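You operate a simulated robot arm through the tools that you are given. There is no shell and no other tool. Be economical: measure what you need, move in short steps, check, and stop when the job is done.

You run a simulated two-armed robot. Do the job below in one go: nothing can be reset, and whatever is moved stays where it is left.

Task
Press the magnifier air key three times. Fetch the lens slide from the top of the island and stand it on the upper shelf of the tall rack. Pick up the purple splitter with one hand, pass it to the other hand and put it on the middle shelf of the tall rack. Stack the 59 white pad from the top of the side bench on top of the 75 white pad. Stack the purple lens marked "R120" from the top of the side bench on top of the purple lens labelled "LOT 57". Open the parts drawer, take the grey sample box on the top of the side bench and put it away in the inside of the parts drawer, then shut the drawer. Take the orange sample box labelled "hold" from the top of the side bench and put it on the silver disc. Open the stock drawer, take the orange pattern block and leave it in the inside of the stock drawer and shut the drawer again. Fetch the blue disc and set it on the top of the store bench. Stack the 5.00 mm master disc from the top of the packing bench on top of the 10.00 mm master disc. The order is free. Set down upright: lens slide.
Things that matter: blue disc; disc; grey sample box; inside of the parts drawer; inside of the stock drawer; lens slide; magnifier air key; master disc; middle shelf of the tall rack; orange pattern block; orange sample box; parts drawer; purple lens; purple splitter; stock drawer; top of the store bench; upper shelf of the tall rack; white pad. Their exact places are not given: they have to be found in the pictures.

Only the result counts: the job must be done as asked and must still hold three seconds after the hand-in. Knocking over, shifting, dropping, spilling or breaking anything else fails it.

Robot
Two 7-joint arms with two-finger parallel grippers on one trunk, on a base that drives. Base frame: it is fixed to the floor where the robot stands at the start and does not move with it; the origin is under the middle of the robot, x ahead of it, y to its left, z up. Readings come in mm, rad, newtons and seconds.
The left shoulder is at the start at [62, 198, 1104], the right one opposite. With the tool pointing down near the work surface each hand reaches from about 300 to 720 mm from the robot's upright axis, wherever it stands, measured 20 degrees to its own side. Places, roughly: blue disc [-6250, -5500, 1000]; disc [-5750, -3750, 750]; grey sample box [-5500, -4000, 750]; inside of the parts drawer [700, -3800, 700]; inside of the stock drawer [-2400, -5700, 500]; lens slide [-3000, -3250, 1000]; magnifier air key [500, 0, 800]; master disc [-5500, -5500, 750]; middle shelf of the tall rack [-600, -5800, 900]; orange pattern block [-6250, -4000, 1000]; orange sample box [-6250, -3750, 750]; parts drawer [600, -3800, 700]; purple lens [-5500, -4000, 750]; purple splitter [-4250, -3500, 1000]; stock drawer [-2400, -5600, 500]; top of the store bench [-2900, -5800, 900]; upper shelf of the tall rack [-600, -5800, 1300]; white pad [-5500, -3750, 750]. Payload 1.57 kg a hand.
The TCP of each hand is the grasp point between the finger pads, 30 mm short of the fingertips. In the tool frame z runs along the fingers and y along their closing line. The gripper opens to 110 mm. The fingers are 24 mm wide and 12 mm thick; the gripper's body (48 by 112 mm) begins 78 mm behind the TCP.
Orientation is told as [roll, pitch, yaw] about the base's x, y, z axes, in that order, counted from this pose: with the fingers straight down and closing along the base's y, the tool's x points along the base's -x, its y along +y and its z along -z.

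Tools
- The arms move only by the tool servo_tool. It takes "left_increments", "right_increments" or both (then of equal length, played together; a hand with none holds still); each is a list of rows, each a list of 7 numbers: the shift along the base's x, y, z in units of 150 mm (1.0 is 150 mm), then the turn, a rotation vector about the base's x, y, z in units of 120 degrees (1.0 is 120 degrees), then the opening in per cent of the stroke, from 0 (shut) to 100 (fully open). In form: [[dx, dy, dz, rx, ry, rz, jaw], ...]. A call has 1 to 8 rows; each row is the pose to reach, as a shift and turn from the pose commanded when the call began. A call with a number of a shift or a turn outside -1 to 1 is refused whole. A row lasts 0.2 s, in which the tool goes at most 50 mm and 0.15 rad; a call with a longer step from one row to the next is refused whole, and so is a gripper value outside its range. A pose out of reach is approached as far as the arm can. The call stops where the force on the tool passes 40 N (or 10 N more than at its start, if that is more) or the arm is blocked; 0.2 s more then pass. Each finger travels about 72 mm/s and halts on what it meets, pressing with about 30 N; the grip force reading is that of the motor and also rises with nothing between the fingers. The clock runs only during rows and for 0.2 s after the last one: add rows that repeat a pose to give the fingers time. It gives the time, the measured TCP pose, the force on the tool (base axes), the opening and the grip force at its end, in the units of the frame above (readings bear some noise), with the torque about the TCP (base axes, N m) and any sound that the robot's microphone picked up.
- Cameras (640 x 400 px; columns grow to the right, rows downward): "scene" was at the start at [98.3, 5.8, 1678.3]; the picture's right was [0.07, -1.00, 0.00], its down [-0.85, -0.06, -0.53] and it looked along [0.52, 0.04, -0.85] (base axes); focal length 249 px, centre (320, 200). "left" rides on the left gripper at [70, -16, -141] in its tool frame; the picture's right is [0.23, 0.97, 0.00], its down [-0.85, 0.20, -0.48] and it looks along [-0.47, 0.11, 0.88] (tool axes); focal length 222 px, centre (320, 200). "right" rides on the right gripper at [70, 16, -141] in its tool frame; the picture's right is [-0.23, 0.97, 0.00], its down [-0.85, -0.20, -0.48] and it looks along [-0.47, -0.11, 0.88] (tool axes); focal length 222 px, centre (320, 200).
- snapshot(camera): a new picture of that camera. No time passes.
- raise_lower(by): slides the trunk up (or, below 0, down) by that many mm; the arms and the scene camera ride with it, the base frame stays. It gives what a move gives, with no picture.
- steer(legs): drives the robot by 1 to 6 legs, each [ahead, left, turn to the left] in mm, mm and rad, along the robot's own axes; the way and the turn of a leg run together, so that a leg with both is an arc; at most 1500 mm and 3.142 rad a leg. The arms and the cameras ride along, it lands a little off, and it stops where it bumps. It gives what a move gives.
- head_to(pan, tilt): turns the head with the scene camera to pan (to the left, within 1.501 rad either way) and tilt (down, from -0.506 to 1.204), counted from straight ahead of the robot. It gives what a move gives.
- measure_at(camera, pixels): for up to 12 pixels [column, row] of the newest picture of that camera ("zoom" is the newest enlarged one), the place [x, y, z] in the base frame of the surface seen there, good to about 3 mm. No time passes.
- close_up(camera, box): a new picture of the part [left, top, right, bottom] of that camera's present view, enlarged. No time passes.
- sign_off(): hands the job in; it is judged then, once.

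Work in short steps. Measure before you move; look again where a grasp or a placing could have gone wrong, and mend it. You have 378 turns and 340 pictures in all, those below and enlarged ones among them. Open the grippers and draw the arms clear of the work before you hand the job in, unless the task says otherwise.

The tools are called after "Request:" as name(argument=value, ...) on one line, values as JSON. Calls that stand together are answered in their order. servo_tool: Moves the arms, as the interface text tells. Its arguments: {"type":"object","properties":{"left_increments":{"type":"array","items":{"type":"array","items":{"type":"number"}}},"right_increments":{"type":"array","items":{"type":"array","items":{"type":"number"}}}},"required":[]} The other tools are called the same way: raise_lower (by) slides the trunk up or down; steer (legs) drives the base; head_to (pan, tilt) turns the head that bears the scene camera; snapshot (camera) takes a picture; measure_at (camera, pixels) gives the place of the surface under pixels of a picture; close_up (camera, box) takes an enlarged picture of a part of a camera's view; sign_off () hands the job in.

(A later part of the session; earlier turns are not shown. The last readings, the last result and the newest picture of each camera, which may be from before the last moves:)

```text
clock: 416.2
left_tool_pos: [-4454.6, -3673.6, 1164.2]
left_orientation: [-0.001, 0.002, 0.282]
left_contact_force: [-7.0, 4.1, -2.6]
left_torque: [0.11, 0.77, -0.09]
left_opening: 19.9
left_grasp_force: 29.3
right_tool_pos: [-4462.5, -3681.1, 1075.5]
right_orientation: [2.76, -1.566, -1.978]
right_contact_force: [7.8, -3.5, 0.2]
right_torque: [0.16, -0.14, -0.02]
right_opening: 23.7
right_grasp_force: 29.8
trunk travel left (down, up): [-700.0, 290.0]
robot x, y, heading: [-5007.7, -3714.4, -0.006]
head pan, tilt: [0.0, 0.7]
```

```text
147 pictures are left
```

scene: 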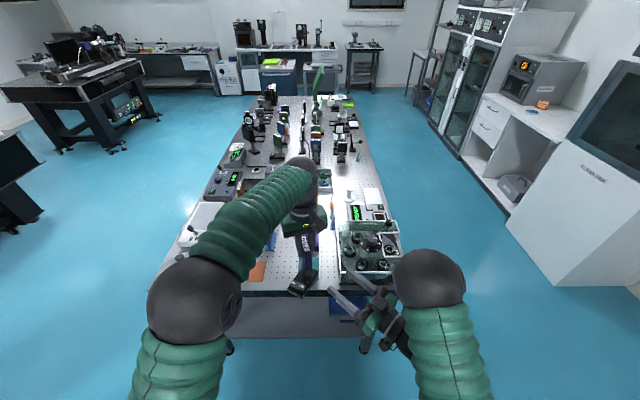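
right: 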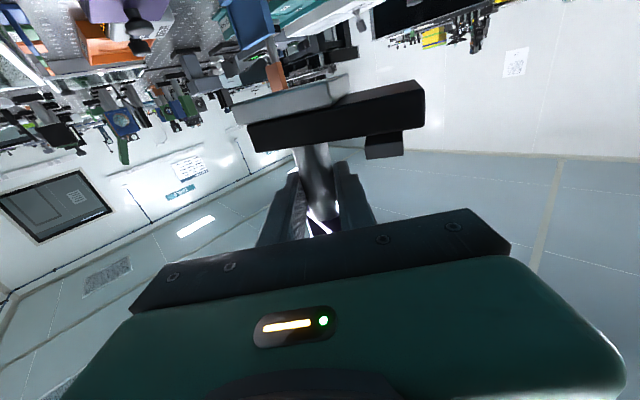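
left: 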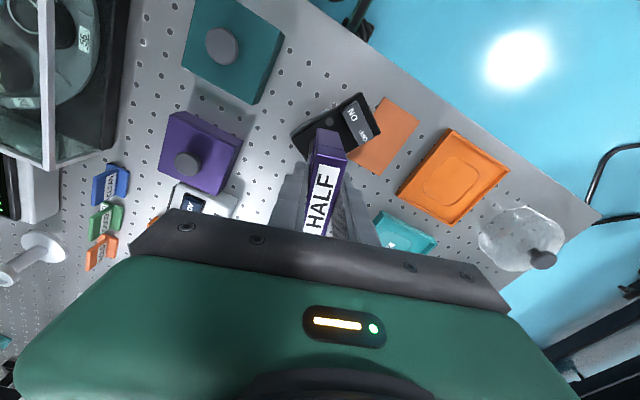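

Both hands hold it. Release the left hand and lift it clear.

Request:
servo_tool(left_increments=[[0, 0, 0, 0, 0, 0, 20], [0, 0, 0, 0, 0, 0, 40], [0, 0, 0, 0, 0, 0, 55], [0, 0, 0, 0, 0, 0, 60], [0, 0, 0.3, 0, 0, 0, 60], [0, 0, 0.6, 0, 0, 0, 60], [0, 0, 0.9, 0, 0, 0, 60]])

Request:
snapshot(camera="left")

Request:
snapshot(camera="scene")

```text
clock: 417.8
left_tool_pos: [-4450.7, -3674.7, 1299.5]
left_orientation: [-0.001, 0.0, 0.281]
left_contact_force: [0.0, -0.4, 1.0]
left_torque: [-0.03, 0.04, -0.01]
left_opening: 66.0
left_grasp_force: 0.0
right_tool_pos: [-4462.8, -3682.2, 1076.0]
right_orientation: [2.502, -1.567, -1.717]
right_contact_force: [0.2, 0.2, -0.2]
right_torque: [-0.06, 0.01, 0.04]
right_opening: 23.9
right_grasp_force: 30.1
trunk travel left (down, up): [-700.0, 290.0]
robot x, y, heading: [-5006.9, -3711.6, -0.01]
head pan, tilt: [0.0, 0.7]
```

```text
146 pictures are left
```

left: 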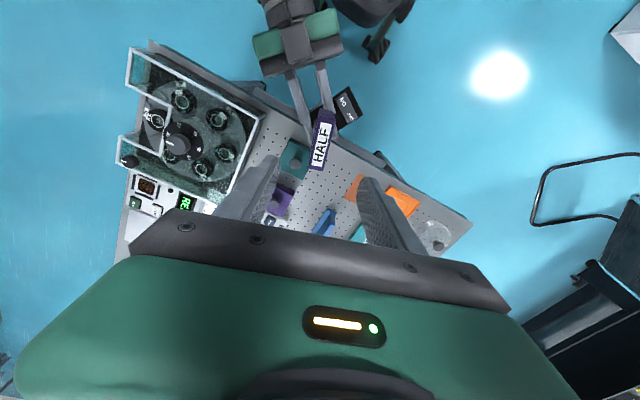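

```text
145 pictures are left
```

scene: 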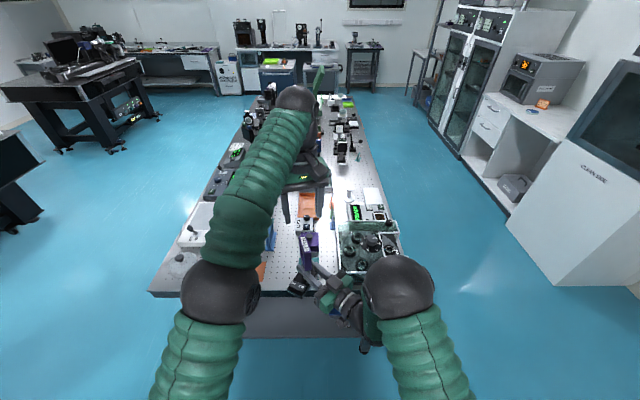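

Handover done. I draw the left hand back to its side and move the splitter right.

Request:
servo_tool(left_increments=[[-0.1, 0.25, 0, 0, 0, 0, 60], [-0.2, 0.5, 0, 0, 0, -0.03, 60], [-0.35, 0.75, 0, 0, 0, -0.07, 60], [-0.55, 1, 0, 0, 0, -0.1, 60], [-0.8, 1, -0.1, 0, 0, -0.1375, 60], [-1, 1, -0.3, 0, 0, -0.1375, 60]])

Request:
servo_tool(left_increments=[[0, 0.2, -0.2, 0, 0, 0, 60], [0, 0.35, -0.4, 0, 0, 0, 60], [0, 0.35, -0.6, 0, 0, 0, 60], [0, 0.35, -0.6, 0, 0, 0, 60], [0, 0.35, -0.6, 0, 0, 0, 60]], right_increments=[[-0.1, -0.2, 0.02, 0, 0, 0, 3], [-0.2, -0.4, 0.04, 0, 0, 0, 3], [-0.3, -0.6, 0.06, 0, 0, 0, 3], [-0.4, -0.8, 0.06, 0, 0, 0, 3], [-0.45, -1, 0.06, 0, 0, 0, 3]])

Request:
snapshot(camera="scene")

```text
clock: 419.2
left_tool_pos: [-4603.9, -3523.4, 1257.0]
left_orientation: [-0.001, -0.001, -0.008]
left_contact_force: [-0.6, 0.4, -1.1]
left_torque: [-0.03, 0.0, 0.01]
left_opening: 66.2
left_grasp_force: 0.2
right_tool_pos: [-4462.6, -3682.3, 1077.5]
right_orientation: [2.849, -1.565, -2.063]
right_contact_force: [-0.1, 0.0, 0.0]
right_torque: [-0.03, -0.01, 0.03]
right_opening: 24.1
right_grasp_force: 30.3
trunk travel left (down, up): [-700.0, 290.0]
robot x, y, heading: [-5010.0, -3710.9, -0.002]
head pan, tilt: [0.0, 0.7]
```

```text
clock: 420.4
left_tool_pos: [-4602.6, -3472.1, 1166.1]
left_orientation: [0.0, -0.001, -0.004]
left_contact_force: [-0.7, -0.2, -0.2]
left_torque: [-0.01, 0.0, -0.01]
left_opening: 65.8
left_grasp_force: 0.0
right_tool_pos: [-4530.8, -3832.7, 1087.2]
right_orientation: [2.592, -1.562, -1.806]
right_contact_force: [0.5, 0.2, -5.3]
right_torque: [-0.05, 0.01, -0.01]
right_opening: 24.0
right_grasp_force: 29.9
trunk travel left (down, up): [-700.0, 290.0]
robot x, y, heading: [-5007.2, -3712.8, -0.01]
head pan, tilt: [0.0, 0.7]
```

```text
144 pictures are left
```

scene: 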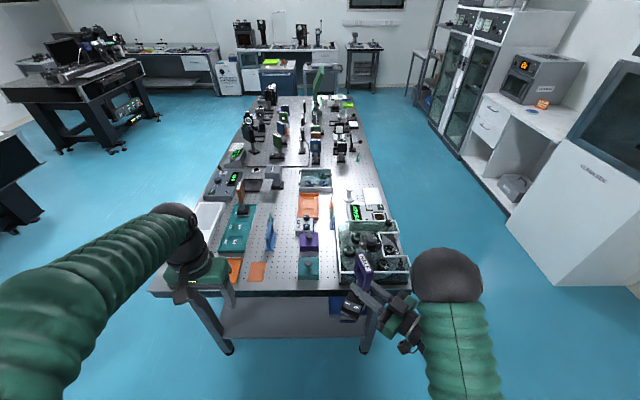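

Now I drive around to the +y side corridor near x≈-3060, and face the island.

Request:
steer(legs=[[0, 1070, 0.005], [900, 0, 0], [1040, 190, 0], [0, 0, -1.57]])

Request:
head_to(pan=0, tilt=0.6)

Request:
snapshot(camera="scene")

```text
clock: 439.3
left_tool_pos: [-2793.1, -2824.5, 1166.2]
left_orientation: [-0.001, -0.002, -1.555]
left_contact_force: [0.6, 0.1, 0.2]
left_torque: [0.0, 0.03, 0.01]
left_opening: 66.0
left_grasp_force: 0.0
right_tool_pos: [-3152.4, -2904.0, 1087.0]
right_orientation: [2.713, -1.567, 2.803]
right_contact_force: [-0.1, -0.2, -5.0]
right_torque: [0.02, 0.05, 0.01]
right_opening: 23.8
right_grasp_force: 29.9
trunk travel left (down, up): [-700.0, 290.0]
robot x, y, heading: [-3039.3, -2421.7, -1.559]
head pan, tilt: [0.0, 0.7]
```

```text
clock: 440.0
left_tool_pos: [-2792.8, -2822.7, 1165.1]
left_orientation: [-0.002, -0.002, -1.558]
left_contact_force: [-0.2, 0.3, 0.0]
left_torque: [-0.01, -0.02, -0.02]
left_opening: 65.9
left_grasp_force: 0.0
right_tool_pos: [-3151.8, -2902.0, 1087.1]
right_orientation: [2.809, -1.566, 2.709]
right_contact_force: [-0.7, -0.1, -4.7]
right_torque: [0.02, 0.05, 0.0]
right_opening: 24.3
right_grasp_force: 30.3
trunk travel left (down, up): [-700.0, 290.0]
robot x, y, heading: [-3041.4, -2423.1, -1.559]
head pan, tilt: [0.0, 0.6]
```

```text
143 pictures are left
```

scene: 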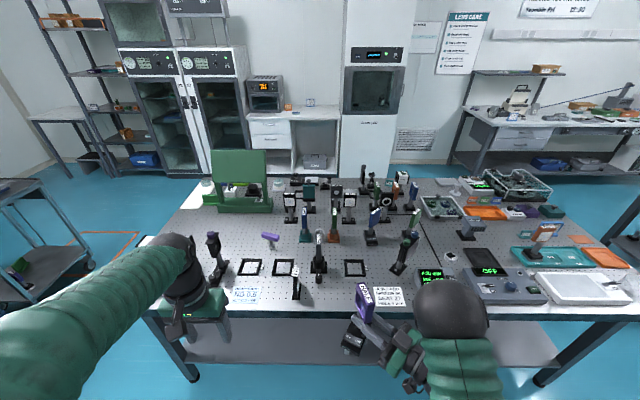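

Request:
close_up(camera="scene", box=[180, 220, 420, 310])

Request:
close_up(camera="scene", box=[260, 160, 440, 280])

Request:
measure_at(camera="scene", pixels=[[213, 240], [318, 240], [296, 275], [297, 290], [270, 238], [404, 240], [355, 268], [283, 268], [250, 268], [318, 270]])

```text
2.67 times, centred on (300, 265) of scene
```

zoom: 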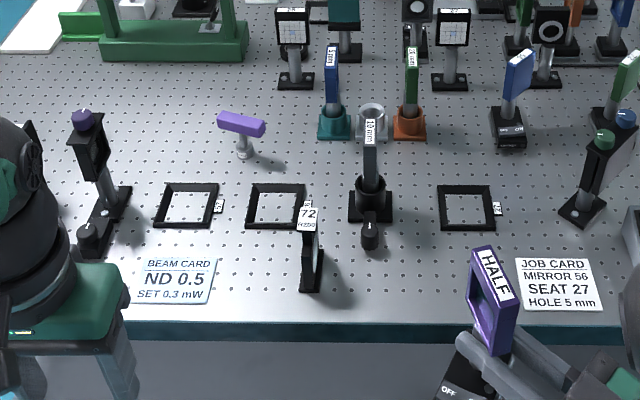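

```text
3.33 times, centred on (350, 220) of scene
```

zoom: 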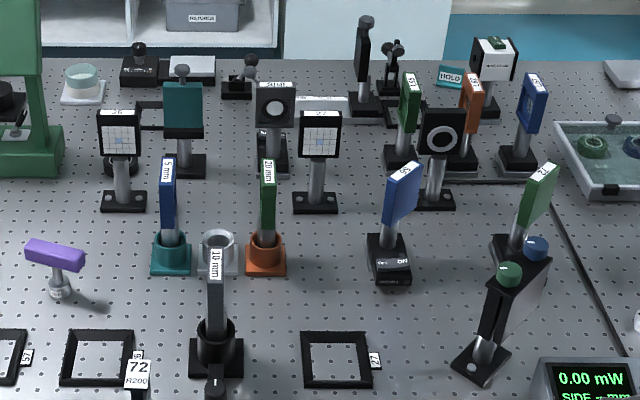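

```text
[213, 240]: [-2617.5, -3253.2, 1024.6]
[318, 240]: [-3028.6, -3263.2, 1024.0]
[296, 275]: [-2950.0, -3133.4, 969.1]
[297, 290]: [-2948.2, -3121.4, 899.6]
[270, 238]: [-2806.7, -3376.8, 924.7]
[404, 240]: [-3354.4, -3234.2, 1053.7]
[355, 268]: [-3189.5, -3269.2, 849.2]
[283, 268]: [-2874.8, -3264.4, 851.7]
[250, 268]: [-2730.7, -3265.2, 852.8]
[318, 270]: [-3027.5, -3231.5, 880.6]
```

"72 R200" (edge-on, at (-2950,-3130)) may be the lens slide; I look closer at it and at the "10 mm" piece.

Request:
close_up(camera="scene", box=[280, 225, 335, 305])

Request:
close_up(camera="scene", box=[196, 225, 300, 290])

Request:
snapshot(camera="left")

```text
5.00 times, centred on (308, 265) of scene
```

zoom: 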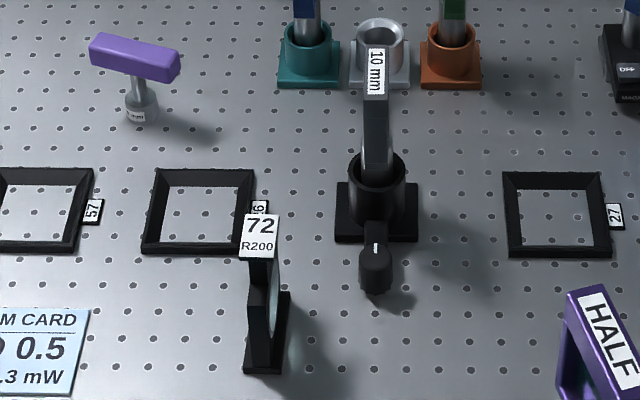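

```text
6.15 times, centred on (248, 258) of scene
```

zoom: 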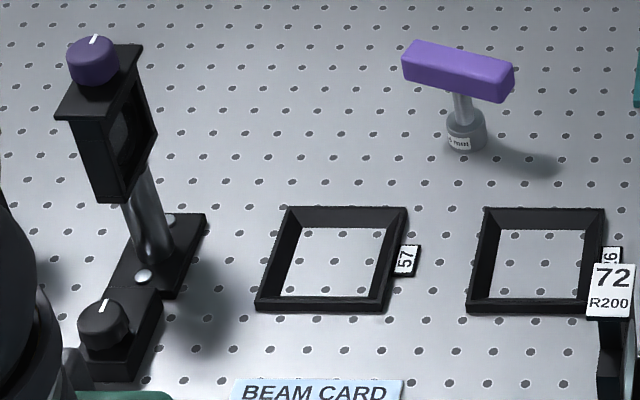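

```text
138 pictures are left
```

left: 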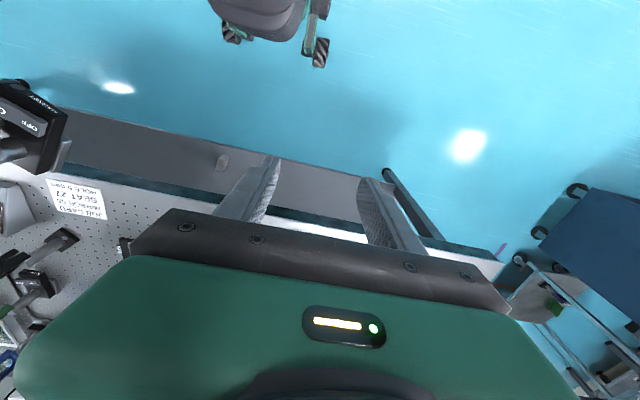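

The "72 R200" piece is an upright lens in a slide frame: the lens slide. Before choosing the grip I check the rack's shelves.

Request:
close_up(camera="scene", box=[20, 0, 180, 190])

Request:
measure_at(camera="scene", pixels=[[70, 26], [100, 72], [108, 70], [120, 112], [125, 138], [140, 165], [105, 108], [130, 140], [290, 308], [240, 306], [330, 308]])

```text
2.11 times, centred on (100, 95) of scene
```

zoom: 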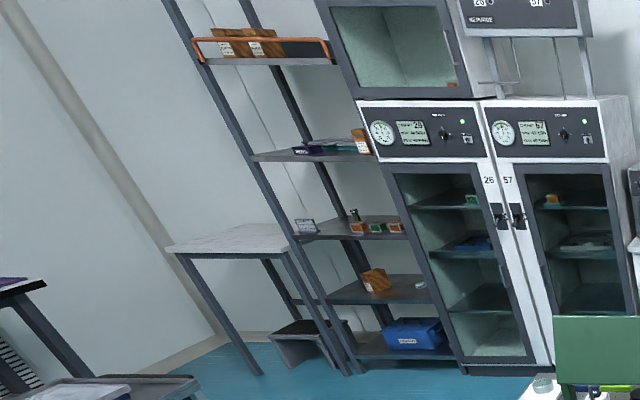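

```text
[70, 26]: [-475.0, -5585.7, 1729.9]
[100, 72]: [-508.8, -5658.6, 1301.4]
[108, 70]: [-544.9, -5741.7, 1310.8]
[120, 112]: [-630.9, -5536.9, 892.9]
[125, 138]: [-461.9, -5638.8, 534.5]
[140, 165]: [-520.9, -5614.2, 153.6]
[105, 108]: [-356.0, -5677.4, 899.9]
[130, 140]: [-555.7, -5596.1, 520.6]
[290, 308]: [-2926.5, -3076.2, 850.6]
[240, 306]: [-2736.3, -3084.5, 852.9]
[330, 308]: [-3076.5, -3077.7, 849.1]
```

Upper shelf z≈1300, middle ≈895, 400+ mm clear each. A vertical grip will do. I approach the slide.

Request:
steer(legs=[[190, -40, 0]])

Request:
servo_tool(left_increments=[[-0.2, -0.1, 0, 0, 0, -0.006, 60], [-0.4, -0.15, 0, 0, 0, -0.006, 60], [-0.6, -0.2, 0, 0, 0, -0.006, 60], [-0.7, -0.2, 0, 0, 0, -0.006, 60]])

Request:
snapshot(camera="left")

Request:
snapshot(camera="scene")

```text
clock: 441.6
left_tool_pos: [-2827.1, -3010.7, 1168.9]
left_orientation: [-0.003, -0.005, -1.552]
left_contact_force: [-0.4, 0.3, -0.2]
left_torque: [-0.03, 0.03, 0.0]
left_opening: 65.8
left_grasp_force: 0.1
right_tool_pos: [-3186.3, -3090.7, 1088.0]
right_orientation: [-3.11, -1.563, 2.346]
right_contact_force: [0.2, 0.3, -4.2]
right_torque: [0.0, 0.04, -0.01]
right_opening: 24.0
right_grasp_force: 30.1
trunk travel left (down, up): [-700.0, 290.0]
robot x, y, heading: [-3076.6, -2615.5, -1.558]
head pan, tilt: [0.0, 0.6]
```

```text
clock: 442.6
left_tool_pos: [-2933.7, -3045.6, 1165.6]
left_orientation: [-0.001, -0.002, -1.565]
left_contact_force: [0.0, 0.2, -1.2]
left_torque: [0.0, 0.01, -0.01]
left_opening: 66.0
left_grasp_force: 0.0
right_tool_pos: [-3189.1, -3093.5, 1087.2]
right_orientation: [2.755, -1.563, 2.765]
right_contact_force: [-1.1, 0.3, -5.4]
right_torque: [-0.03, 0.04, -0.01]
right_opening: 23.7
right_grasp_force: 30.4
trunk travel left (down, up): [-700.0, 290.0]
robot x, y, heading: [-3075.4, -2614.2, -1.553]
head pan, tilt: [0.0, 0.6]
```

```text
136 pictures are left
```

left: 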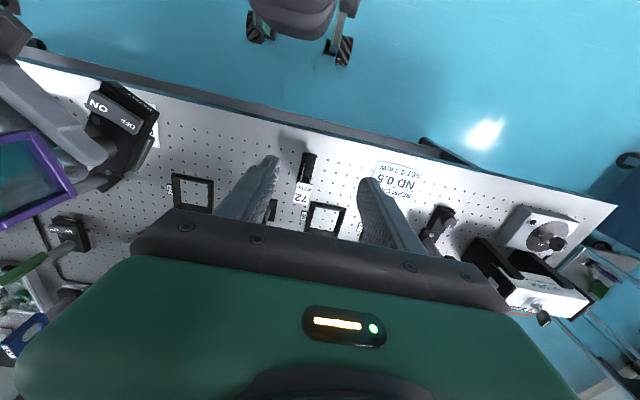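

```text
135 pictures are left
```

scene: 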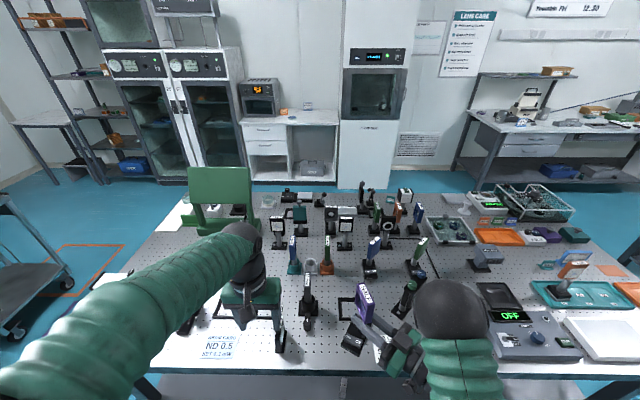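

Request:
close_up(camera="left", box=[270, 140, 350, 230])

Request:
measure_at(camera="left", pixels=[[303, 195], [297, 192], [309, 192], [303, 185], [307, 160], [305, 175], [303, 201], [300, 160], [313, 160], [271, 205]])

```text
4.44 times, centred on (310, 185) of left
```

zoom: 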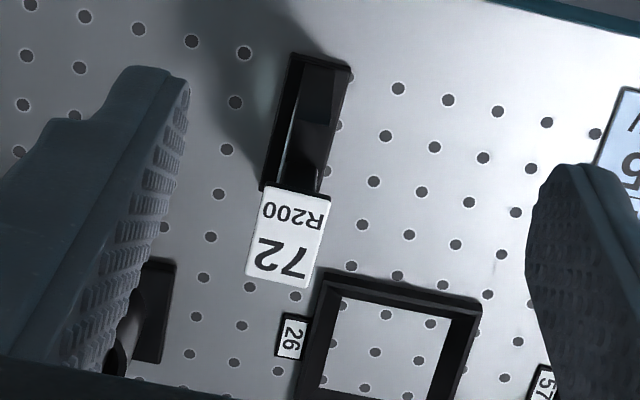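

```text
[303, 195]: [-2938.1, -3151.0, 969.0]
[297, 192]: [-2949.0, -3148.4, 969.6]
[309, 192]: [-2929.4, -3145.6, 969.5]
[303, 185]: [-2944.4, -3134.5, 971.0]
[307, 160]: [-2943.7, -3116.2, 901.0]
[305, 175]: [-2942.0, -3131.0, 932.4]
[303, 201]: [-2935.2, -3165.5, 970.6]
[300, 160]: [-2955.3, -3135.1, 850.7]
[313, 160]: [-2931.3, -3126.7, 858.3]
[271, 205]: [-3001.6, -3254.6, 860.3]
```

Top centre ≈ (-2940,-3149,970), its long axis turned ~16°. I align the hand over it.

Request:
servo_tool(left_increments=[[-0.02, -0.25, 0, 0, 0, 0.065, 60], [-0.04, -0.5, 0, 0, 0, 0.134, 60], [-0.04, -0.69, -0.15, 0, 0, 0.134, 60], [-0.04, -0.69, -0.45, 0, 0, 0.134, 60], [-0.04, -0.69, -0.75, 0, 0, 0.134, 60], [-0.04, -0.69, -0.9, 0, 0, 0.134, 60], [-0.04, -0.69, -0.9, 0, 0, 0.134, 60]])

Request:
snapshot(camera="left")

Request:
close_up(camera="scene", box=[210, 220, 350, 370])

```text
clock: 444.2
left_tool_pos: [-2938.7, -3145.6, 1032.2]
left_orientation: [-0.002, -0.005, -1.287]
left_contact_force: [-0.3, -0.1, 0.5]
left_torque: [-0.01, -0.02, 0.04]
left_opening: 66.1
left_grasp_force: 0.0
right_tool_pos: [-3188.9, -3092.5, 1086.8]
right_orientation: [2.853, -1.563, 2.668]
right_contact_force: [0.1, -0.1, -5.9]
right_torque: [-0.01, 0.08, 0.0]
right_opening: 23.6
right_grasp_force: 30.6
trunk travel left (down, up): [-700.0, 290.0]
robot x, y, heading: [-3072.6, -2611.2, -1.559]
head pan, tilt: [0.0, 0.6]
```

```text
133 pictures are left
```

left: 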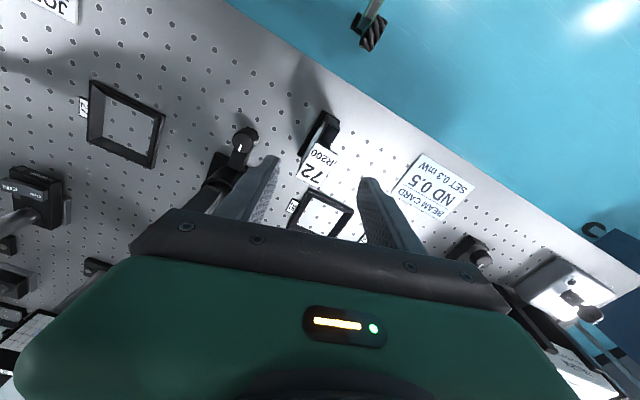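

```text
2.67 times, centred on (280, 295) of scene
```

zoom: 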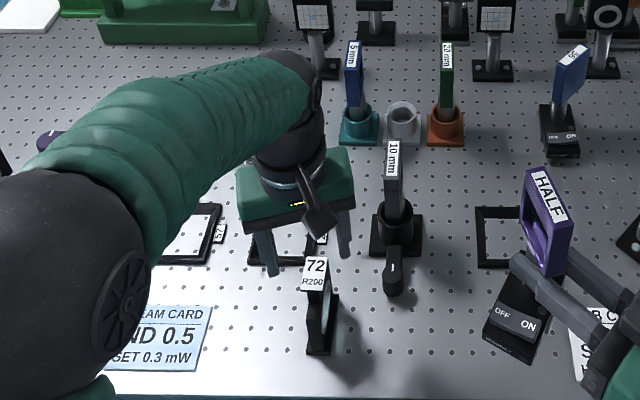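

The hand now looks misaligned; I measure the label corners again from here.

Request:
close_up(camera="left", box=[285, 100, 355, 190])

Request:
measure_at(camera="left", pixels=[[313, 145], [339, 156], [298, 175], [323, 186], [318, 165], [305, 160], [331, 171], [327, 115], [318, 125], [335, 125]])

```text
4.44 times, centred on (320, 145) of left
```

zoom: 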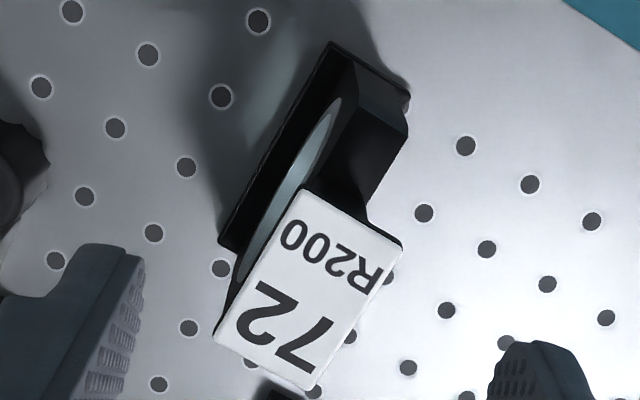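

```text
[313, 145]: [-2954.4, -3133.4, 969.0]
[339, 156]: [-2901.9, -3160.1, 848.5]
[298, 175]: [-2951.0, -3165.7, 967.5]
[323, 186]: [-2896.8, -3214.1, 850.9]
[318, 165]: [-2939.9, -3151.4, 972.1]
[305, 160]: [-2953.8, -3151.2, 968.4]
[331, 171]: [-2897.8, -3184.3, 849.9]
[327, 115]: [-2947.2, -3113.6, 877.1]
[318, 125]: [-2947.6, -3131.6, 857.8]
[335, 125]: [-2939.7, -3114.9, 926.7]
```

The long axis is along y after all (≈6°). I rotate back by 0.24 rad and recentre.

Request:
servo_tool(left_increments=[[-0.015, -0.03, 0, 0, 0, -0.06, 60], [-0.015, -0.03, 0, 0, 0, -0.116, 60], [-0.015, -0.03, 0, 0, 0, -0.116, 60]])

Request:
snapshot(camera="left")

```text
clock: 445.0
left_tool_pos: [-2940.5, -3149.6, 1031.2]
left_orientation: [-0.003, -0.002, -1.53]
left_contact_force: [-0.1, 0.2, -0.1]
left_torque: [0.0, -0.01, 0.0]
left_opening: 65.9
left_grasp_force: 0.0
right_tool_pos: [-3188.6, -3094.5, 1086.0]
right_orientation: [2.786, -1.564, 2.735]
right_contact_force: [-0.8, 0.5, -5.1]
right_torque: [0.0, 0.04, -0.02]
right_opening: 23.7
right_grasp_force: 29.6
trunk travel left (down, up): [-700.0, 290.0]
robot x, y, heading: [-3079.2, -2613.6, -1.554]
head pan, tilt: [0.0, 0.6]
```

```text
130 pictures are left
```

left: 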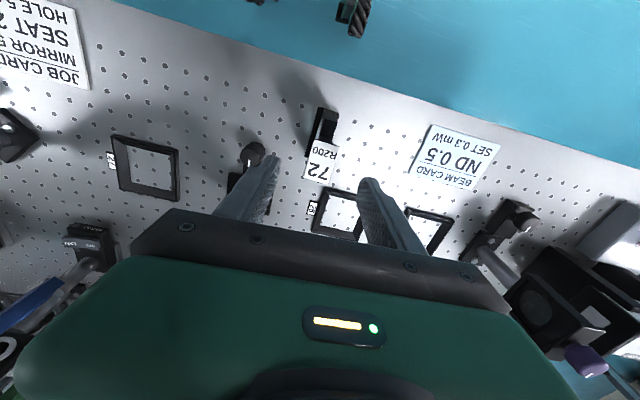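

Aligned now. Descend to ≈968 and close.

Request:
servo_tool(left_increments=[[0, 0, -0.2, 0, 0, 0, 60], [0, 0, -0.42, 0, 0, 0, 60], [0, 0, -0.42, 0, 0, 0, 30], [0, 0, -0.42, 0, 0, 0, 10], [0, 0, -0.42, 0, 0, 0, 5], [0, 0, -0.42, 0, 0, 0, 5]])

Request:
snapshot(camera="left")

Request:
servo_tool(left_increments=[[0, 0, 0.05, 0, 0, 0, 5], [0, 0, 0.1, 0, 0, 0, 5], [0, 0, 0.1, 0, 0, 0, 5]])

Request:
close_up(camera="scene", box=[210, 220, 350, 370])

```text
clock: 446.4
left_tool_pos: [-2941.3, -3150.0, 971.6]
left_orientation: [-0.003, -0.003, -1.529]
left_contact_force: [-0.2, 1.4, 0.6]
left_torque: [0.0, -0.05, 0.0]
left_opening: 25.6
left_grasp_force: 30.6
right_tool_pos: [-3186.9, -3093.5, 1086.6]
right_orientation: [2.789, -1.563, 2.734]
right_contact_force: [-0.9, -0.7, -5.5]
right_torque: [-0.01, 0.01, 0.0]
right_opening: 23.8
right_grasp_force: 30.4
trunk travel left (down, up): [-700.0, 290.0]
robot x, y, heading: [-3077.8, -2615.0, -1.554]
head pan, tilt: [0.0, 0.6]
```

```text
129 pictures are left
```

left: 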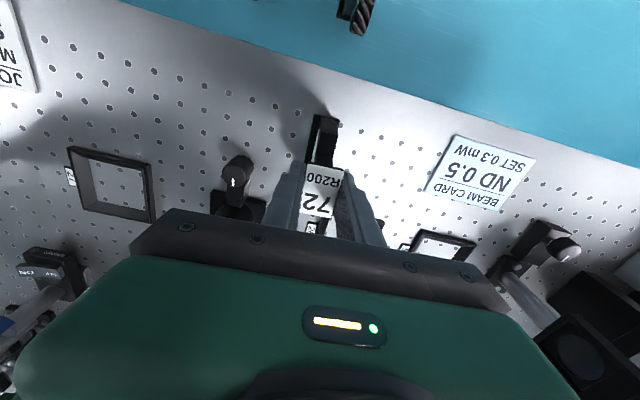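

```text
clock: 447.2
left_tool_pos: [-2941.6, -3150.2, 983.0]
left_orientation: [-0.002, -0.003, -1.529]
left_contact_force: [-0.6, 0.4, -1.8]
left_torque: [-0.02, 0.01, -0.01]
left_opening: 25.5
left_grasp_force: 30.0
right_tool_pos: [-3189.2, -3094.7, 1087.8]
right_orientation: [2.731, -1.564, 2.788]
right_contact_force: [-0.3, 0.0, -5.9]
right_torque: [0.0, 0.05, -0.01]
right_opening: 24.0
right_grasp_force: 29.3
trunk travel left (down, up): [-700.0, 290.0]
robot x, y, heading: [-3074.9, -2615.2, -1.555]
head pan, tilt: [0.0, 0.6]
```

```text
2.67 times, centred on (280, 295) of scene
```

zoom: 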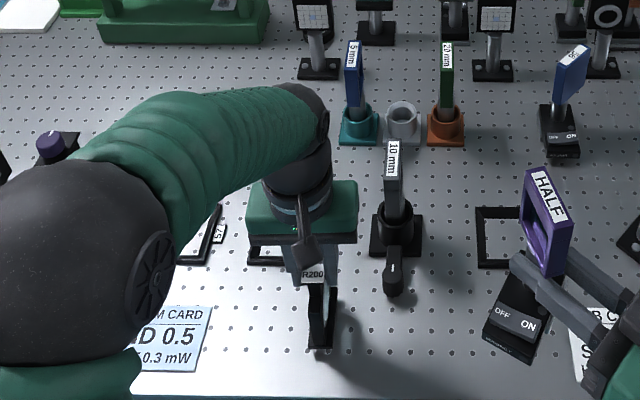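

Slide lifted. I raise it, back off, and pan left to see the way east to the rack.

Request:
servo_tool(left_increments=[[0, 0, 0.3, 0, 0, 0, 5], [0, 0, 0.6, 0, 0, 0, 5], [0, 0, 0.9, 0, 0, 0, 5], [0, 0, 1, 0, 0, 0, 5]])

Request:
steer(legs=[[-230, 0, 0]])

Request:
servo_tool(left_increments=[[0.25, 0.2, 0.1, 0, 0, 0, 5], [0.5, 0.4, 0.15, 0, 0, 0, 5], [0.75, 0.6, 0.2, 0, 0, 0, 5], [1, 0.7, 0.2, 0, 0, 0, 5]])

Request:
head_to(pan=0.9, tilt=0.45)

Request:
snapshot(camera="scene")

```text
clock: 448.2
left_tool_pos: [-2942.1, -3154.0, 1132.7]
left_orientation: [-0.001, -0.001, -1.529]
left_contact_force: [0.5, 0.4, -2.0]
left_torque: [-0.01, 0.03, 0.0]
left_opening: 25.5
left_grasp_force: 30.0
right_tool_pos: [-3187.6, -3093.4, 1087.5]
right_orientation: [2.793, -1.563, 2.726]
right_contact_force: [0.9, 0.5, -4.2]
right_torque: [0.01, 0.07, 0.02]
right_opening: 24.1
right_grasp_force: 30.1
trunk travel left (down, up): [-700.0, 290.0]
robot x, y, heading: [-3083.7, -2614.9, -1.557]
head pan, tilt: [0.0, 0.6]
```

```text
clock: 449.9
left_tool_pos: [-2945.1, -2923.7, 1130.7]
left_orientation: [-0.001, 0.001, -1.526]
left_contact_force: [-0.3, 0.0, -1.7]
left_torque: [0.0, 0.02, -0.01]
left_opening: 25.6
left_grasp_force: 29.7
right_tool_pos: [-3192.0, -2864.0, 1086.8]
right_orientation: [2.578, -1.564, 2.943]
right_contact_force: [0.9, 1.2, -5.1]
right_torque: [0.01, 0.06, 0.0]
right_opening: 24.0
right_grasp_force: 29.8
trunk travel left (down, up): [-700.0, 290.0]
robot x, y, heading: [-3078.3, -2377.6, -1.555]
head pan, tilt: [0.0, 0.6]
```

```text
refused: row 1 steps farther than a row can; nothing moved
```

```text
clock: 451.1
left_tool_pos: [-2944.1, -2919.1, 1134.0]
left_orientation: [-0.004, -0.005, -1.527]
left_contact_force: [0.7, 0.7, -2.0]
left_torque: [0.02, -0.03, -0.01]
left_opening: 25.6
left_grasp_force: 29.7
right_tool_pos: [-3192.2, -2859.8, 1087.8]
right_orientation: [3.061, -1.564, 2.46]
right_contact_force: [0.0, -0.3, -5.5]
right_torque: [-0.02, 0.05, 0.01]
right_opening: 24.1
right_grasp_force: 30.0
trunk travel left (down, up): [-700.0, 290.0]
robot x, y, heading: [-3080.3, -2380.9, -1.553]
head pan, tilt: [0.901, 0.45]
```

```text
127 pictures are left
```

scene: 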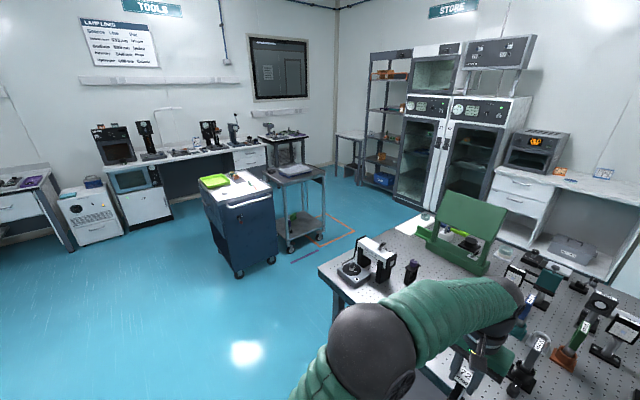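

Request:
measure_at(camera="scene", pixels=[[238, 275], [275, 262], [290, 250], [325, 240], [320, 268], [340, 290], [272, 177], [330, 215], [380, 188], [205, 200], [355, 232]])

Request:
servo_tool(left_increments=[[0.2, 0.15, 0.05, 0, 0, 0, 5], [0.4, 0.3, 0.1, 0, 0, 0, 5], [0.6, 0.45, 0.15, 0, 0, 0, 5], [0.8, 0.6, 0.2, 0, 0, 0, 5]])

```text
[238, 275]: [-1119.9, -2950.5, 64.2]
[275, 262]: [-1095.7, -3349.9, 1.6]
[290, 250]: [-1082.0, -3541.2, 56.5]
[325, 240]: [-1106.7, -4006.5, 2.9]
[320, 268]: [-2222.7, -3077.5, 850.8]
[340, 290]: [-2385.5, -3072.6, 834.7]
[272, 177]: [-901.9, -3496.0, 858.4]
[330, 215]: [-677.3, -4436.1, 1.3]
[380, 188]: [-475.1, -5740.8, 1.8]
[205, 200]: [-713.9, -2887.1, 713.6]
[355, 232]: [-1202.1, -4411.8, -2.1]
```

```text
clock: 452.1
left_tool_pos: [-2824.1, -2825.9, 1163.4]
left_orientation: [-0.004, -0.005, -1.527]
left_contact_force: [-0.9, -0.2, -1.3]
left_torque: [0.0, 0.01, -0.01]
left_opening: 25.5
left_grasp_force: 29.8
right_tool_pos: [-3189.1, -2858.3, 1089.2]
right_orientation: [-2.93, -1.562, 2.168]
right_contact_force: [0.8, 0.4, -5.3]
right_torque: [0.02, 0.04, -0.02]
right_opening: 23.7
right_grasp_force: 30.3
trunk travel left (down, up): [-700.0, 290.0]
robot x, y, heading: [-3085.3, -2381.2, -1.556]
head pan, tilt: [0.901, 0.45]
```

The gap at x≈-1660 is free. I strafe to it, go south, then strafe east in front of the rack.

Request:
steer(legs=[[0, 1420, -0.015], [1500, 0, 0], [700, 0, 0], [0, 1100, 0]])

Request:
head_to(pan=0, tilt=0.35)

Request:
snapshot(camera="scene")

```text
clock: 475.0
left_tool_pos: [-311.8, -5057.9, 1163.3]
left_orientation: [0.0, -0.006, -1.562]
left_contact_force: [-0.7, 0.5, -1.8]
left_torque: [0.01, -0.01, -0.01]
left_opening: 25.4
left_grasp_force: 30.0
right_tool_pos: [-681.4, -5076.1, 1088.2]
right_orientation: [3.057, -1.562, 2.428]
right_contact_force: [-1.1, 0.5, -5.6]
right_torque: [0.01, 0.07, 0.01]
right_opening: 23.7
right_grasp_force: 29.9
trunk travel left (down, up): [-700.0, 290.0]
robot x, y, heading: [-551.8, -4603.1, -1.586]
head pan, tilt: [0.901, 0.45]
```

```text
clock: 476.2
left_tool_pos: [-311.5, -5056.4, 1163.3]
left_orientation: [-0.002, -0.006, -1.563]
left_contact_force: [0.4, -0.7, -2.1]
left_torque: [-0.02, -0.04, 0.0]
left_opening: 25.5
left_grasp_force: 29.8
right_tool_pos: [-679.6, -5074.2, 1089.3]
right_orientation: [-2.937, -1.563, 2.141]
right_contact_force: [-0.1, -0.1, -4.8]
right_torque: [0.03, 0.08, -0.01]
right_opening: 23.8
right_grasp_force: 29.5
trunk travel left (down, up): [-700.0, 290.0]
robot x, y, heading: [-557.9, -4597.4, -1.588]
head pan, tilt: [0.0, 0.351]
```

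```text
126 pictures are left
```

scene: 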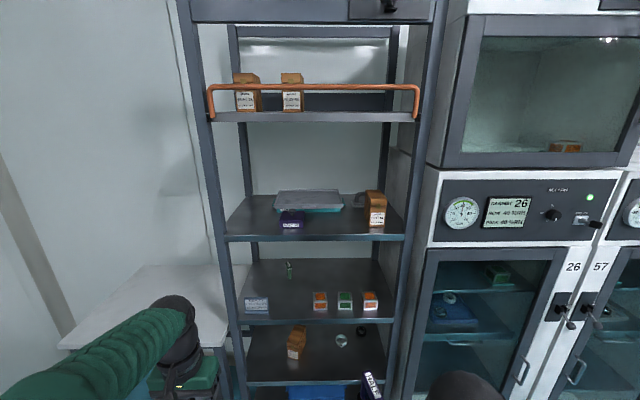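

Request:
close_up(camera="scene", box=[200, 170, 420, 340])

Request:
measure_at(camera="scene", pixels=[[240, 230], [330, 228], [292, 222], [275, 215], [376, 222], [240, 205], [350, 210], [257, 305], [320, 300], [289, 272], [300, 318], [370, 300]])

```text
2.35 times, centred on (310, 255) of scene
```

zoom: 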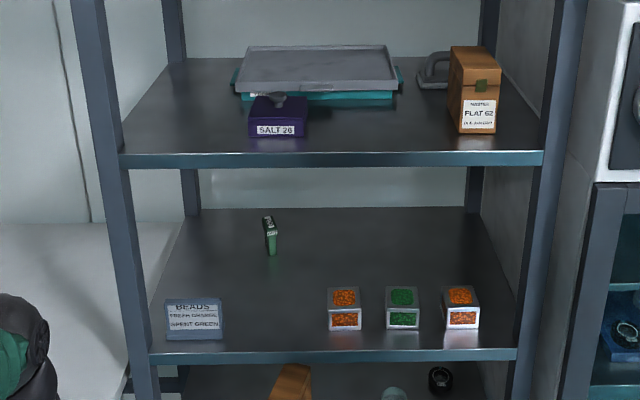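

```text
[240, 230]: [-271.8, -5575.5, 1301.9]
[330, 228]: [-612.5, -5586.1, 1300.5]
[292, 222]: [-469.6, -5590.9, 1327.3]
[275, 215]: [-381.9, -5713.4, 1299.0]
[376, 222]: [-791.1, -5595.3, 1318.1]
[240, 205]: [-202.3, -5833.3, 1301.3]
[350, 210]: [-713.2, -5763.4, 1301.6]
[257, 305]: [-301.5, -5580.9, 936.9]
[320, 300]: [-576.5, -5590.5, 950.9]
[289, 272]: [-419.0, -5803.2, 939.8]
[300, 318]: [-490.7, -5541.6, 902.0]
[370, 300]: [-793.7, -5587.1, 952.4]
```

Both shelves have free spots: upper at (-330,-5620), middle at (-470,-5630). First the splitter: I turn the right hand to point straight ahead.

Request:
servo_tool(right_increments=[[0, -0.05, 0, 0, 0, -0.0625, 3], [0, -0.1, 0, 0, 0, -0.125, 3], [0, -0.15, 0, 0, 0, -0.1875, 3], [0, -0.2, 0, 0, 0, -0.25, 3], [0, -0.2, 0, 0, 0, -0.3125, 3], [0, -0.2, 0, 0, 0, -0.375, 3], [0, -0.2, 0, 0, 0, -0.375, 3]])

Request:
steer(legs=[[0, 0, 0.017], [0, 200, 0]])

Request:
snapshot(camera="scene")

Request:
snapshot(camera="right")

```text
clock: 477.8
left_tool_pos: [-311.3, -5056.3, 1163.3]
left_orientation: [-0.002, -0.006, -1.562]
left_contact_force: [-0.7, 0.1, -2.1]
left_torque: [0.02, 0.02, -0.01]
left_opening: 25.7
left_grasp_force: 29.8
right_tool_pos: [-807.6, -5119.8, 1105.1]
right_orientation: [1.403, -1.559, -2.927]
right_contact_force: [0.9, -0.4, -5.4]
right_torque: [0.04, 0.04, 0.02]
right_opening: 23.8
right_grasp_force: 29.4
right hand out of reach, approached as far as the arm can: row 3, 4, 5, 6, 7
trunk travel left (down, up): [-700.0, 290.0]
robot x, y, heading: [-552.8, -4603.5, -1.587]
head pan, tilt: [0.0, 0.351]
```

```text
clock: 479.7
left_tool_pos: [-113.9, -5052.5, 1164.5]
left_orientation: [-0.001, -0.005, -1.549]
left_contact_force: [0.3, -0.2, -1.9]
left_torque: [0.01, -0.04, -0.02]
left_opening: 25.3
left_grasp_force: 30.4
right_tool_pos: [-609.8, -5123.2, 1104.6]
right_orientation: [1.461, -1.555, -2.971]
right_contact_force: [-0.6, 0.4, -4.5]
right_torque: [0.05, 0.05, 0.01]
right_opening: 23.7
right_grasp_force: 29.8
trunk travel left (down, up): [-700.0, 290.0]
robot x, y, heading: [-356.3, -4600.0, -1.581]
head pan, tilt: [0.0, 0.351]
```

```text
124 pictures are left
```

scene: 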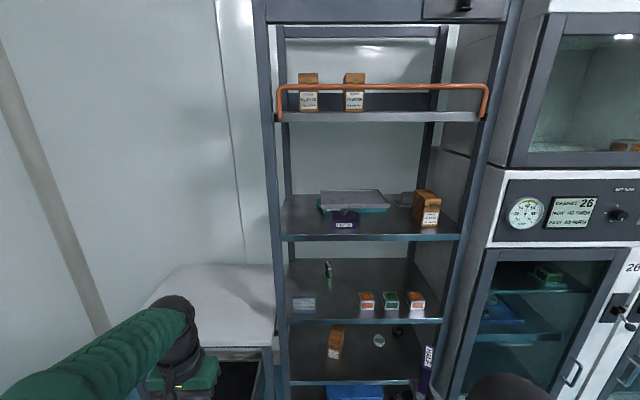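

```text
123 pictures are left
```

right: 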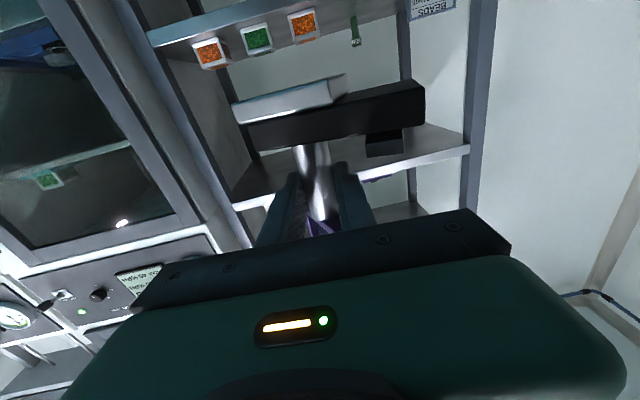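

The right hand now points ahead. Lower the trunk 115 and line up with the middle shelf's free spot.

Request:
raise_lower(by=-115)

Request:
steer(legs=[[0, 135, 0], [330, 0, 0]])

Request:
snapshot(camera="scene")

Request:
snapshot(camera="right")

```text
clock: 481.2
left_tool_pos: [-111.4, -5050.5, 1048.3]
left_orientation: [-0.001, -0.006, -1.549]
left_contact_force: [-0.4, -0.9, -2.1]
left_torque: [0.01, -0.01, -0.02]
left_opening: 25.6
left_grasp_force: 29.8
right_tool_pos: [-605.2, -5120.9, 990.3]
right_orientation: [1.537, -1.558, -3.047]
right_contact_force: [-0.8, -0.1, -4.8]
right_torque: [0.06, 0.05, 0.0]
right_opening: 24.3
right_grasp_force: 29.4
trunk travel left (down, up): [-585.0, 405.0]
robot x, y, heading: [-357.2, -4601.8, -1.576]
head pan, tilt: [0.0, 0.351]
```

```text
clock: 484.3
left_tool_pos: [30.2, -5393.0, 1047.2]
left_orientation: [-0.009, -0.006, -1.551]
left_contact_force: [0.2, -0.4, -1.9]
left_torque: [0.01, 0.06, 0.03]
left_opening: 25.8
left_grasp_force: 30.1
right_tool_pos: [-466.1, -5459.9, 990.8]
right_orientation: [1.467, -1.563, -2.978]
right_contact_force: [0.1, -0.6, -4.7]
right_torque: [0.04, 0.02, -0.01]
right_opening: 23.7
right_grasp_force: 30.1
trunk travel left (down, up): [-585.0, 405.0]
robot x, y, heading: [-222.8, -4943.1, -1.584]
head pan, tilt: [0.0, 0.351]
```

```text
122 pictures are left
```

scene: 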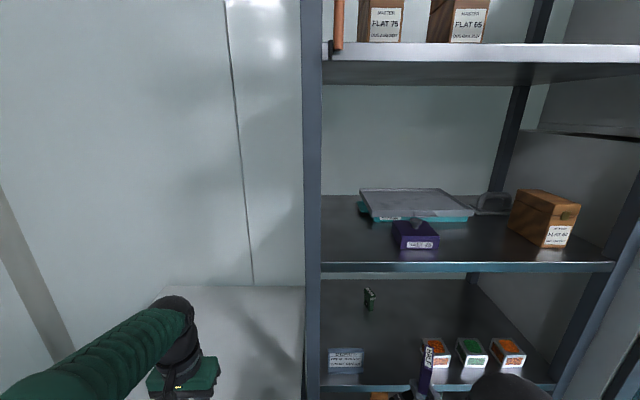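

```text
121 pictures are left
```

right: 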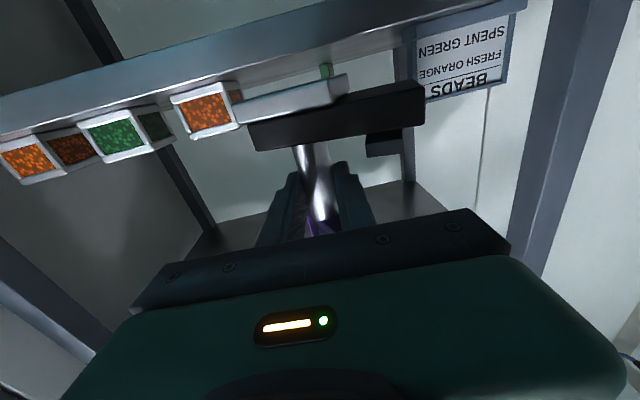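

I measure base ends, neighbours and the shelf from the right camera.

Request:
measure_at(camera="right", pixels=[[250, 120], [420, 110], [240, 105], [340, 95], [235, 95], [205, 110], [428, 85], [440, 70], [300, 65], [380, 45], [100, 90], [315, 165]])

Request:
measure_at(camera="scene", pixels=[[345, 362], [360, 365], [330, 362], [440, 368], [425, 368], [385, 350], [385, 380], [400, 320], [390, 375]])

```text
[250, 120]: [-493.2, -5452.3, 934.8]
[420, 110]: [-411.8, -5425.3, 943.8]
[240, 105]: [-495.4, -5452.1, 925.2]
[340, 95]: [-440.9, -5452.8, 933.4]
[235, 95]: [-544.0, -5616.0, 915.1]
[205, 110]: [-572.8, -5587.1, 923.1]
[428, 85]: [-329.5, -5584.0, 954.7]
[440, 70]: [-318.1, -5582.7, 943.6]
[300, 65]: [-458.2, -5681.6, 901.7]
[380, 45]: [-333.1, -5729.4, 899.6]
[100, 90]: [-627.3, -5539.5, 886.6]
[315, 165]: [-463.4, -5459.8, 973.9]
```

```text
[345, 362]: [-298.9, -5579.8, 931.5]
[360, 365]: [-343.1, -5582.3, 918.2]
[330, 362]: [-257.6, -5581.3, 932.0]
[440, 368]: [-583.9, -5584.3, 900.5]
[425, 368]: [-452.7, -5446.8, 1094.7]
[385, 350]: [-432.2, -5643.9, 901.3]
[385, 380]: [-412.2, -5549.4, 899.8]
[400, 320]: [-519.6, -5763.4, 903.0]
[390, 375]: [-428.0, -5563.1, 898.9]
```

Shelf z≈900; straight in is clear on both sides. Advance 165 mm.

Request:
servo_tool(right_increments=[[0, -0.25, 0, 0, 0, 0, 3], [0, -0.5, 0, 0, 0, 0, 3], [0, -0.75, 0, 0, 0, 0, 3], [0, -1, 0, 0, 0, 0, 3], [0, -1, 0, 0, 0, 0, 3]])

Request:
snapshot(camera="right")

Request:
snapshot(camera="scene")

```text
clock: 485.5
left_tool_pos: [22.7, -5392.1, 1050.4]
left_orientation: [-0.002, -0.008, -1.551]
left_contact_force: [0.0, 0.4, -2.4]
left_torque: [0.02, 0.0, -0.02]
left_opening: 25.7
left_grasp_force: 30.0
right_tool_pos: [-484.0, -5609.6, 990.4]
right_orientation: [1.516, -1.554, -3.019]
right_contact_force: [-0.7, -1.1, -4.5]
right_torque: [0.02, 0.05, 0.0]
right_opening: 23.7
right_grasp_force: 30.7
right hand out of reach, approached as far as the arm can: row 2, 3, 4, 5
trunk travel left (down, up): [-585.0, 405.0]
robot x, y, heading: [-222.9, -4946.9, -1.583]
head pan, tilt: [0.0, 0.351]
```

```text
120 pictures are left
```

right: 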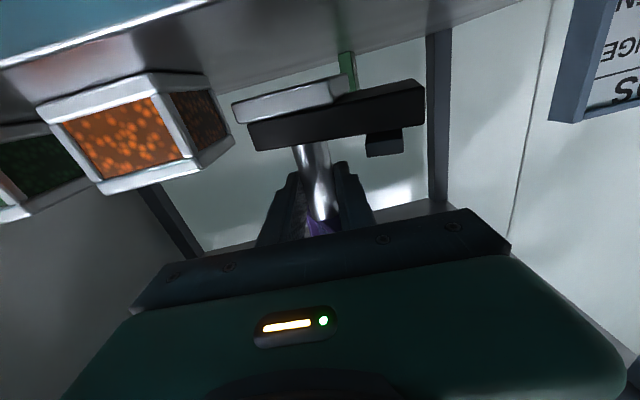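

```text
119 pictures are left
```

scene: 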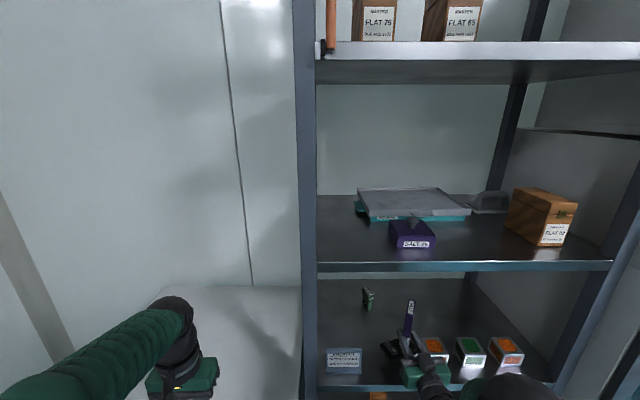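

It drifted to x -484; I strafe the base left 28 mm for clearance from the orange box.

Request:
steer(legs=[[0, 28, 0]])

Request:
servo_tool(right_increments=[[0, 0, 0, 0, 0, 0, 3], [0, 0, 0, 0, 0, 0, 3], [0, 0, 0, 0, 0, 0, 3], [0, 0, 0, 0, 0, 0, 3]])

Request:
snapshot(camera="right")

```text
clock: 486.4
left_tool_pos: [38.2, -5392.9, 1052.2]
left_orientation: [0.009, -0.007, -1.555]
left_contact_force: [-2.0, 0.3, -1.6]
left_torque: [-0.01, -0.04, -0.01]
left_opening: 25.6
left_grasp_force: 30.0
right_tool_pos: [-469.0, -5608.3, 988.3]
right_orientation: [1.515, -1.548, -3.024]
right_contact_force: [-1.8, 0.5, -5.3]
right_torque: [0.08, 0.11, 0.09]
right_opening: 24.0
right_grasp_force: 30.3
trunk travel left (down, up): [-585.0, 405.0]
robot x, y, heading: [-193.4, -4940.6, -1.576]
head pan, tilt: [0.0, 0.351]
```

```text
clock: 487.4
left_tool_pos: [40.6, -5390.9, 1052.4]
left_orientation: [0.005, -0.007, -1.557]
left_contact_force: [-0.3, 0.2, -2.3]
left_torque: [-0.01, -0.02, -0.03]
left_opening: 25.4
left_grasp_force: 30.0
right_tool_pos: [-469.0, -5606.8, 990.1]
right_orientation: [1.551, -1.549, -3.06]
right_contact_force: [-0.2, -0.2, -4.3]
right_torque: [0.03, 0.05, 0.05]
right_opening: 23.9
right_grasp_force: 30.9
trunk travel left (down, up): [-585.0, 405.0]
robot x, y, heading: [-198.6, -4944.6, -1.582]
head pan, tilt: [0.0, 0.351]
```

```text
118 pictures are left
```

right: 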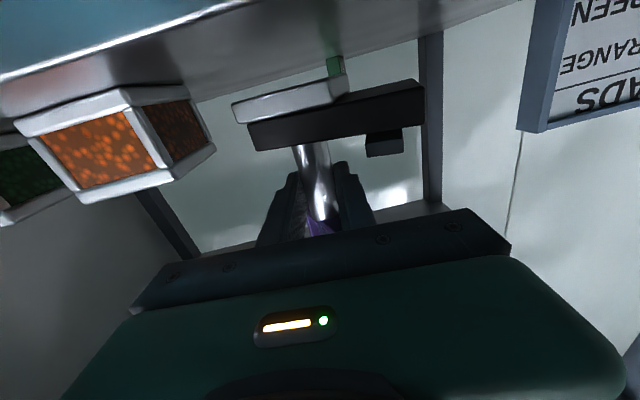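

Lower with the trunk 16 mm, then creep with the arm.

Request:
raise_lower(by=-16)

Request:
servo_tool(right_increments=[[0, 0, -0.015, 0, 0, 0, 3], [0, 0, -0.03, 0, 0, 0, 3], [0, 0, -0.03, 0, 0, 0, 3]])

```text
clock: 488.0
left_tool_pos: [40.0, -5390.6, 1035.0]
left_orientation: [0.003, -0.009, -1.556]
left_contact_force: [-0.3, 0.5, -1.6]
left_torque: [0.01, 0.0, -0.03]
left_opening: 25.6
left_grasp_force: 30.0
right_tool_pos: [-468.0, -5607.2, 974.1]
right_orientation: [1.564, -1.551, -3.074]
right_contact_force: [-0.5, -0.1, -4.7]
right_torque: [0.0, 0.04, 0.01]
right_opening: 23.9
right_grasp_force: 30.1
trunk travel left (down, up): [-569.0, 421.0]
robot x, y, heading: [-195.7, -4946.7, -1.576]
head pan, tilt: [0.0, 0.351]
```

```text
clock: 488.8
left_tool_pos: [43.1, -5390.9, 1034.6]
left_orientation: [0.002, -0.012, -1.555]
left_contact_force: [0.0, 0.2, -2.4]
left_torque: [0.02, -0.02, -0.01]
left_opening: 25.4
left_grasp_force: 29.9
right_tool_pos: [-464.1, -5606.8, 970.3]
right_orientation: [1.576, -1.552, -3.085]
right_contact_force: [-0.8, 1.8, -4.6]
right_torque: [0.02, 0.03, 0.02]
right_opening: 24.1
right_grasp_force: 29.9
trunk travel left (down, up): [-569.0, 421.0]
robot x, y, heading: [-200.0, -4943.4, -1.581]
head pan, tilt: [0.0, 0.351]
```

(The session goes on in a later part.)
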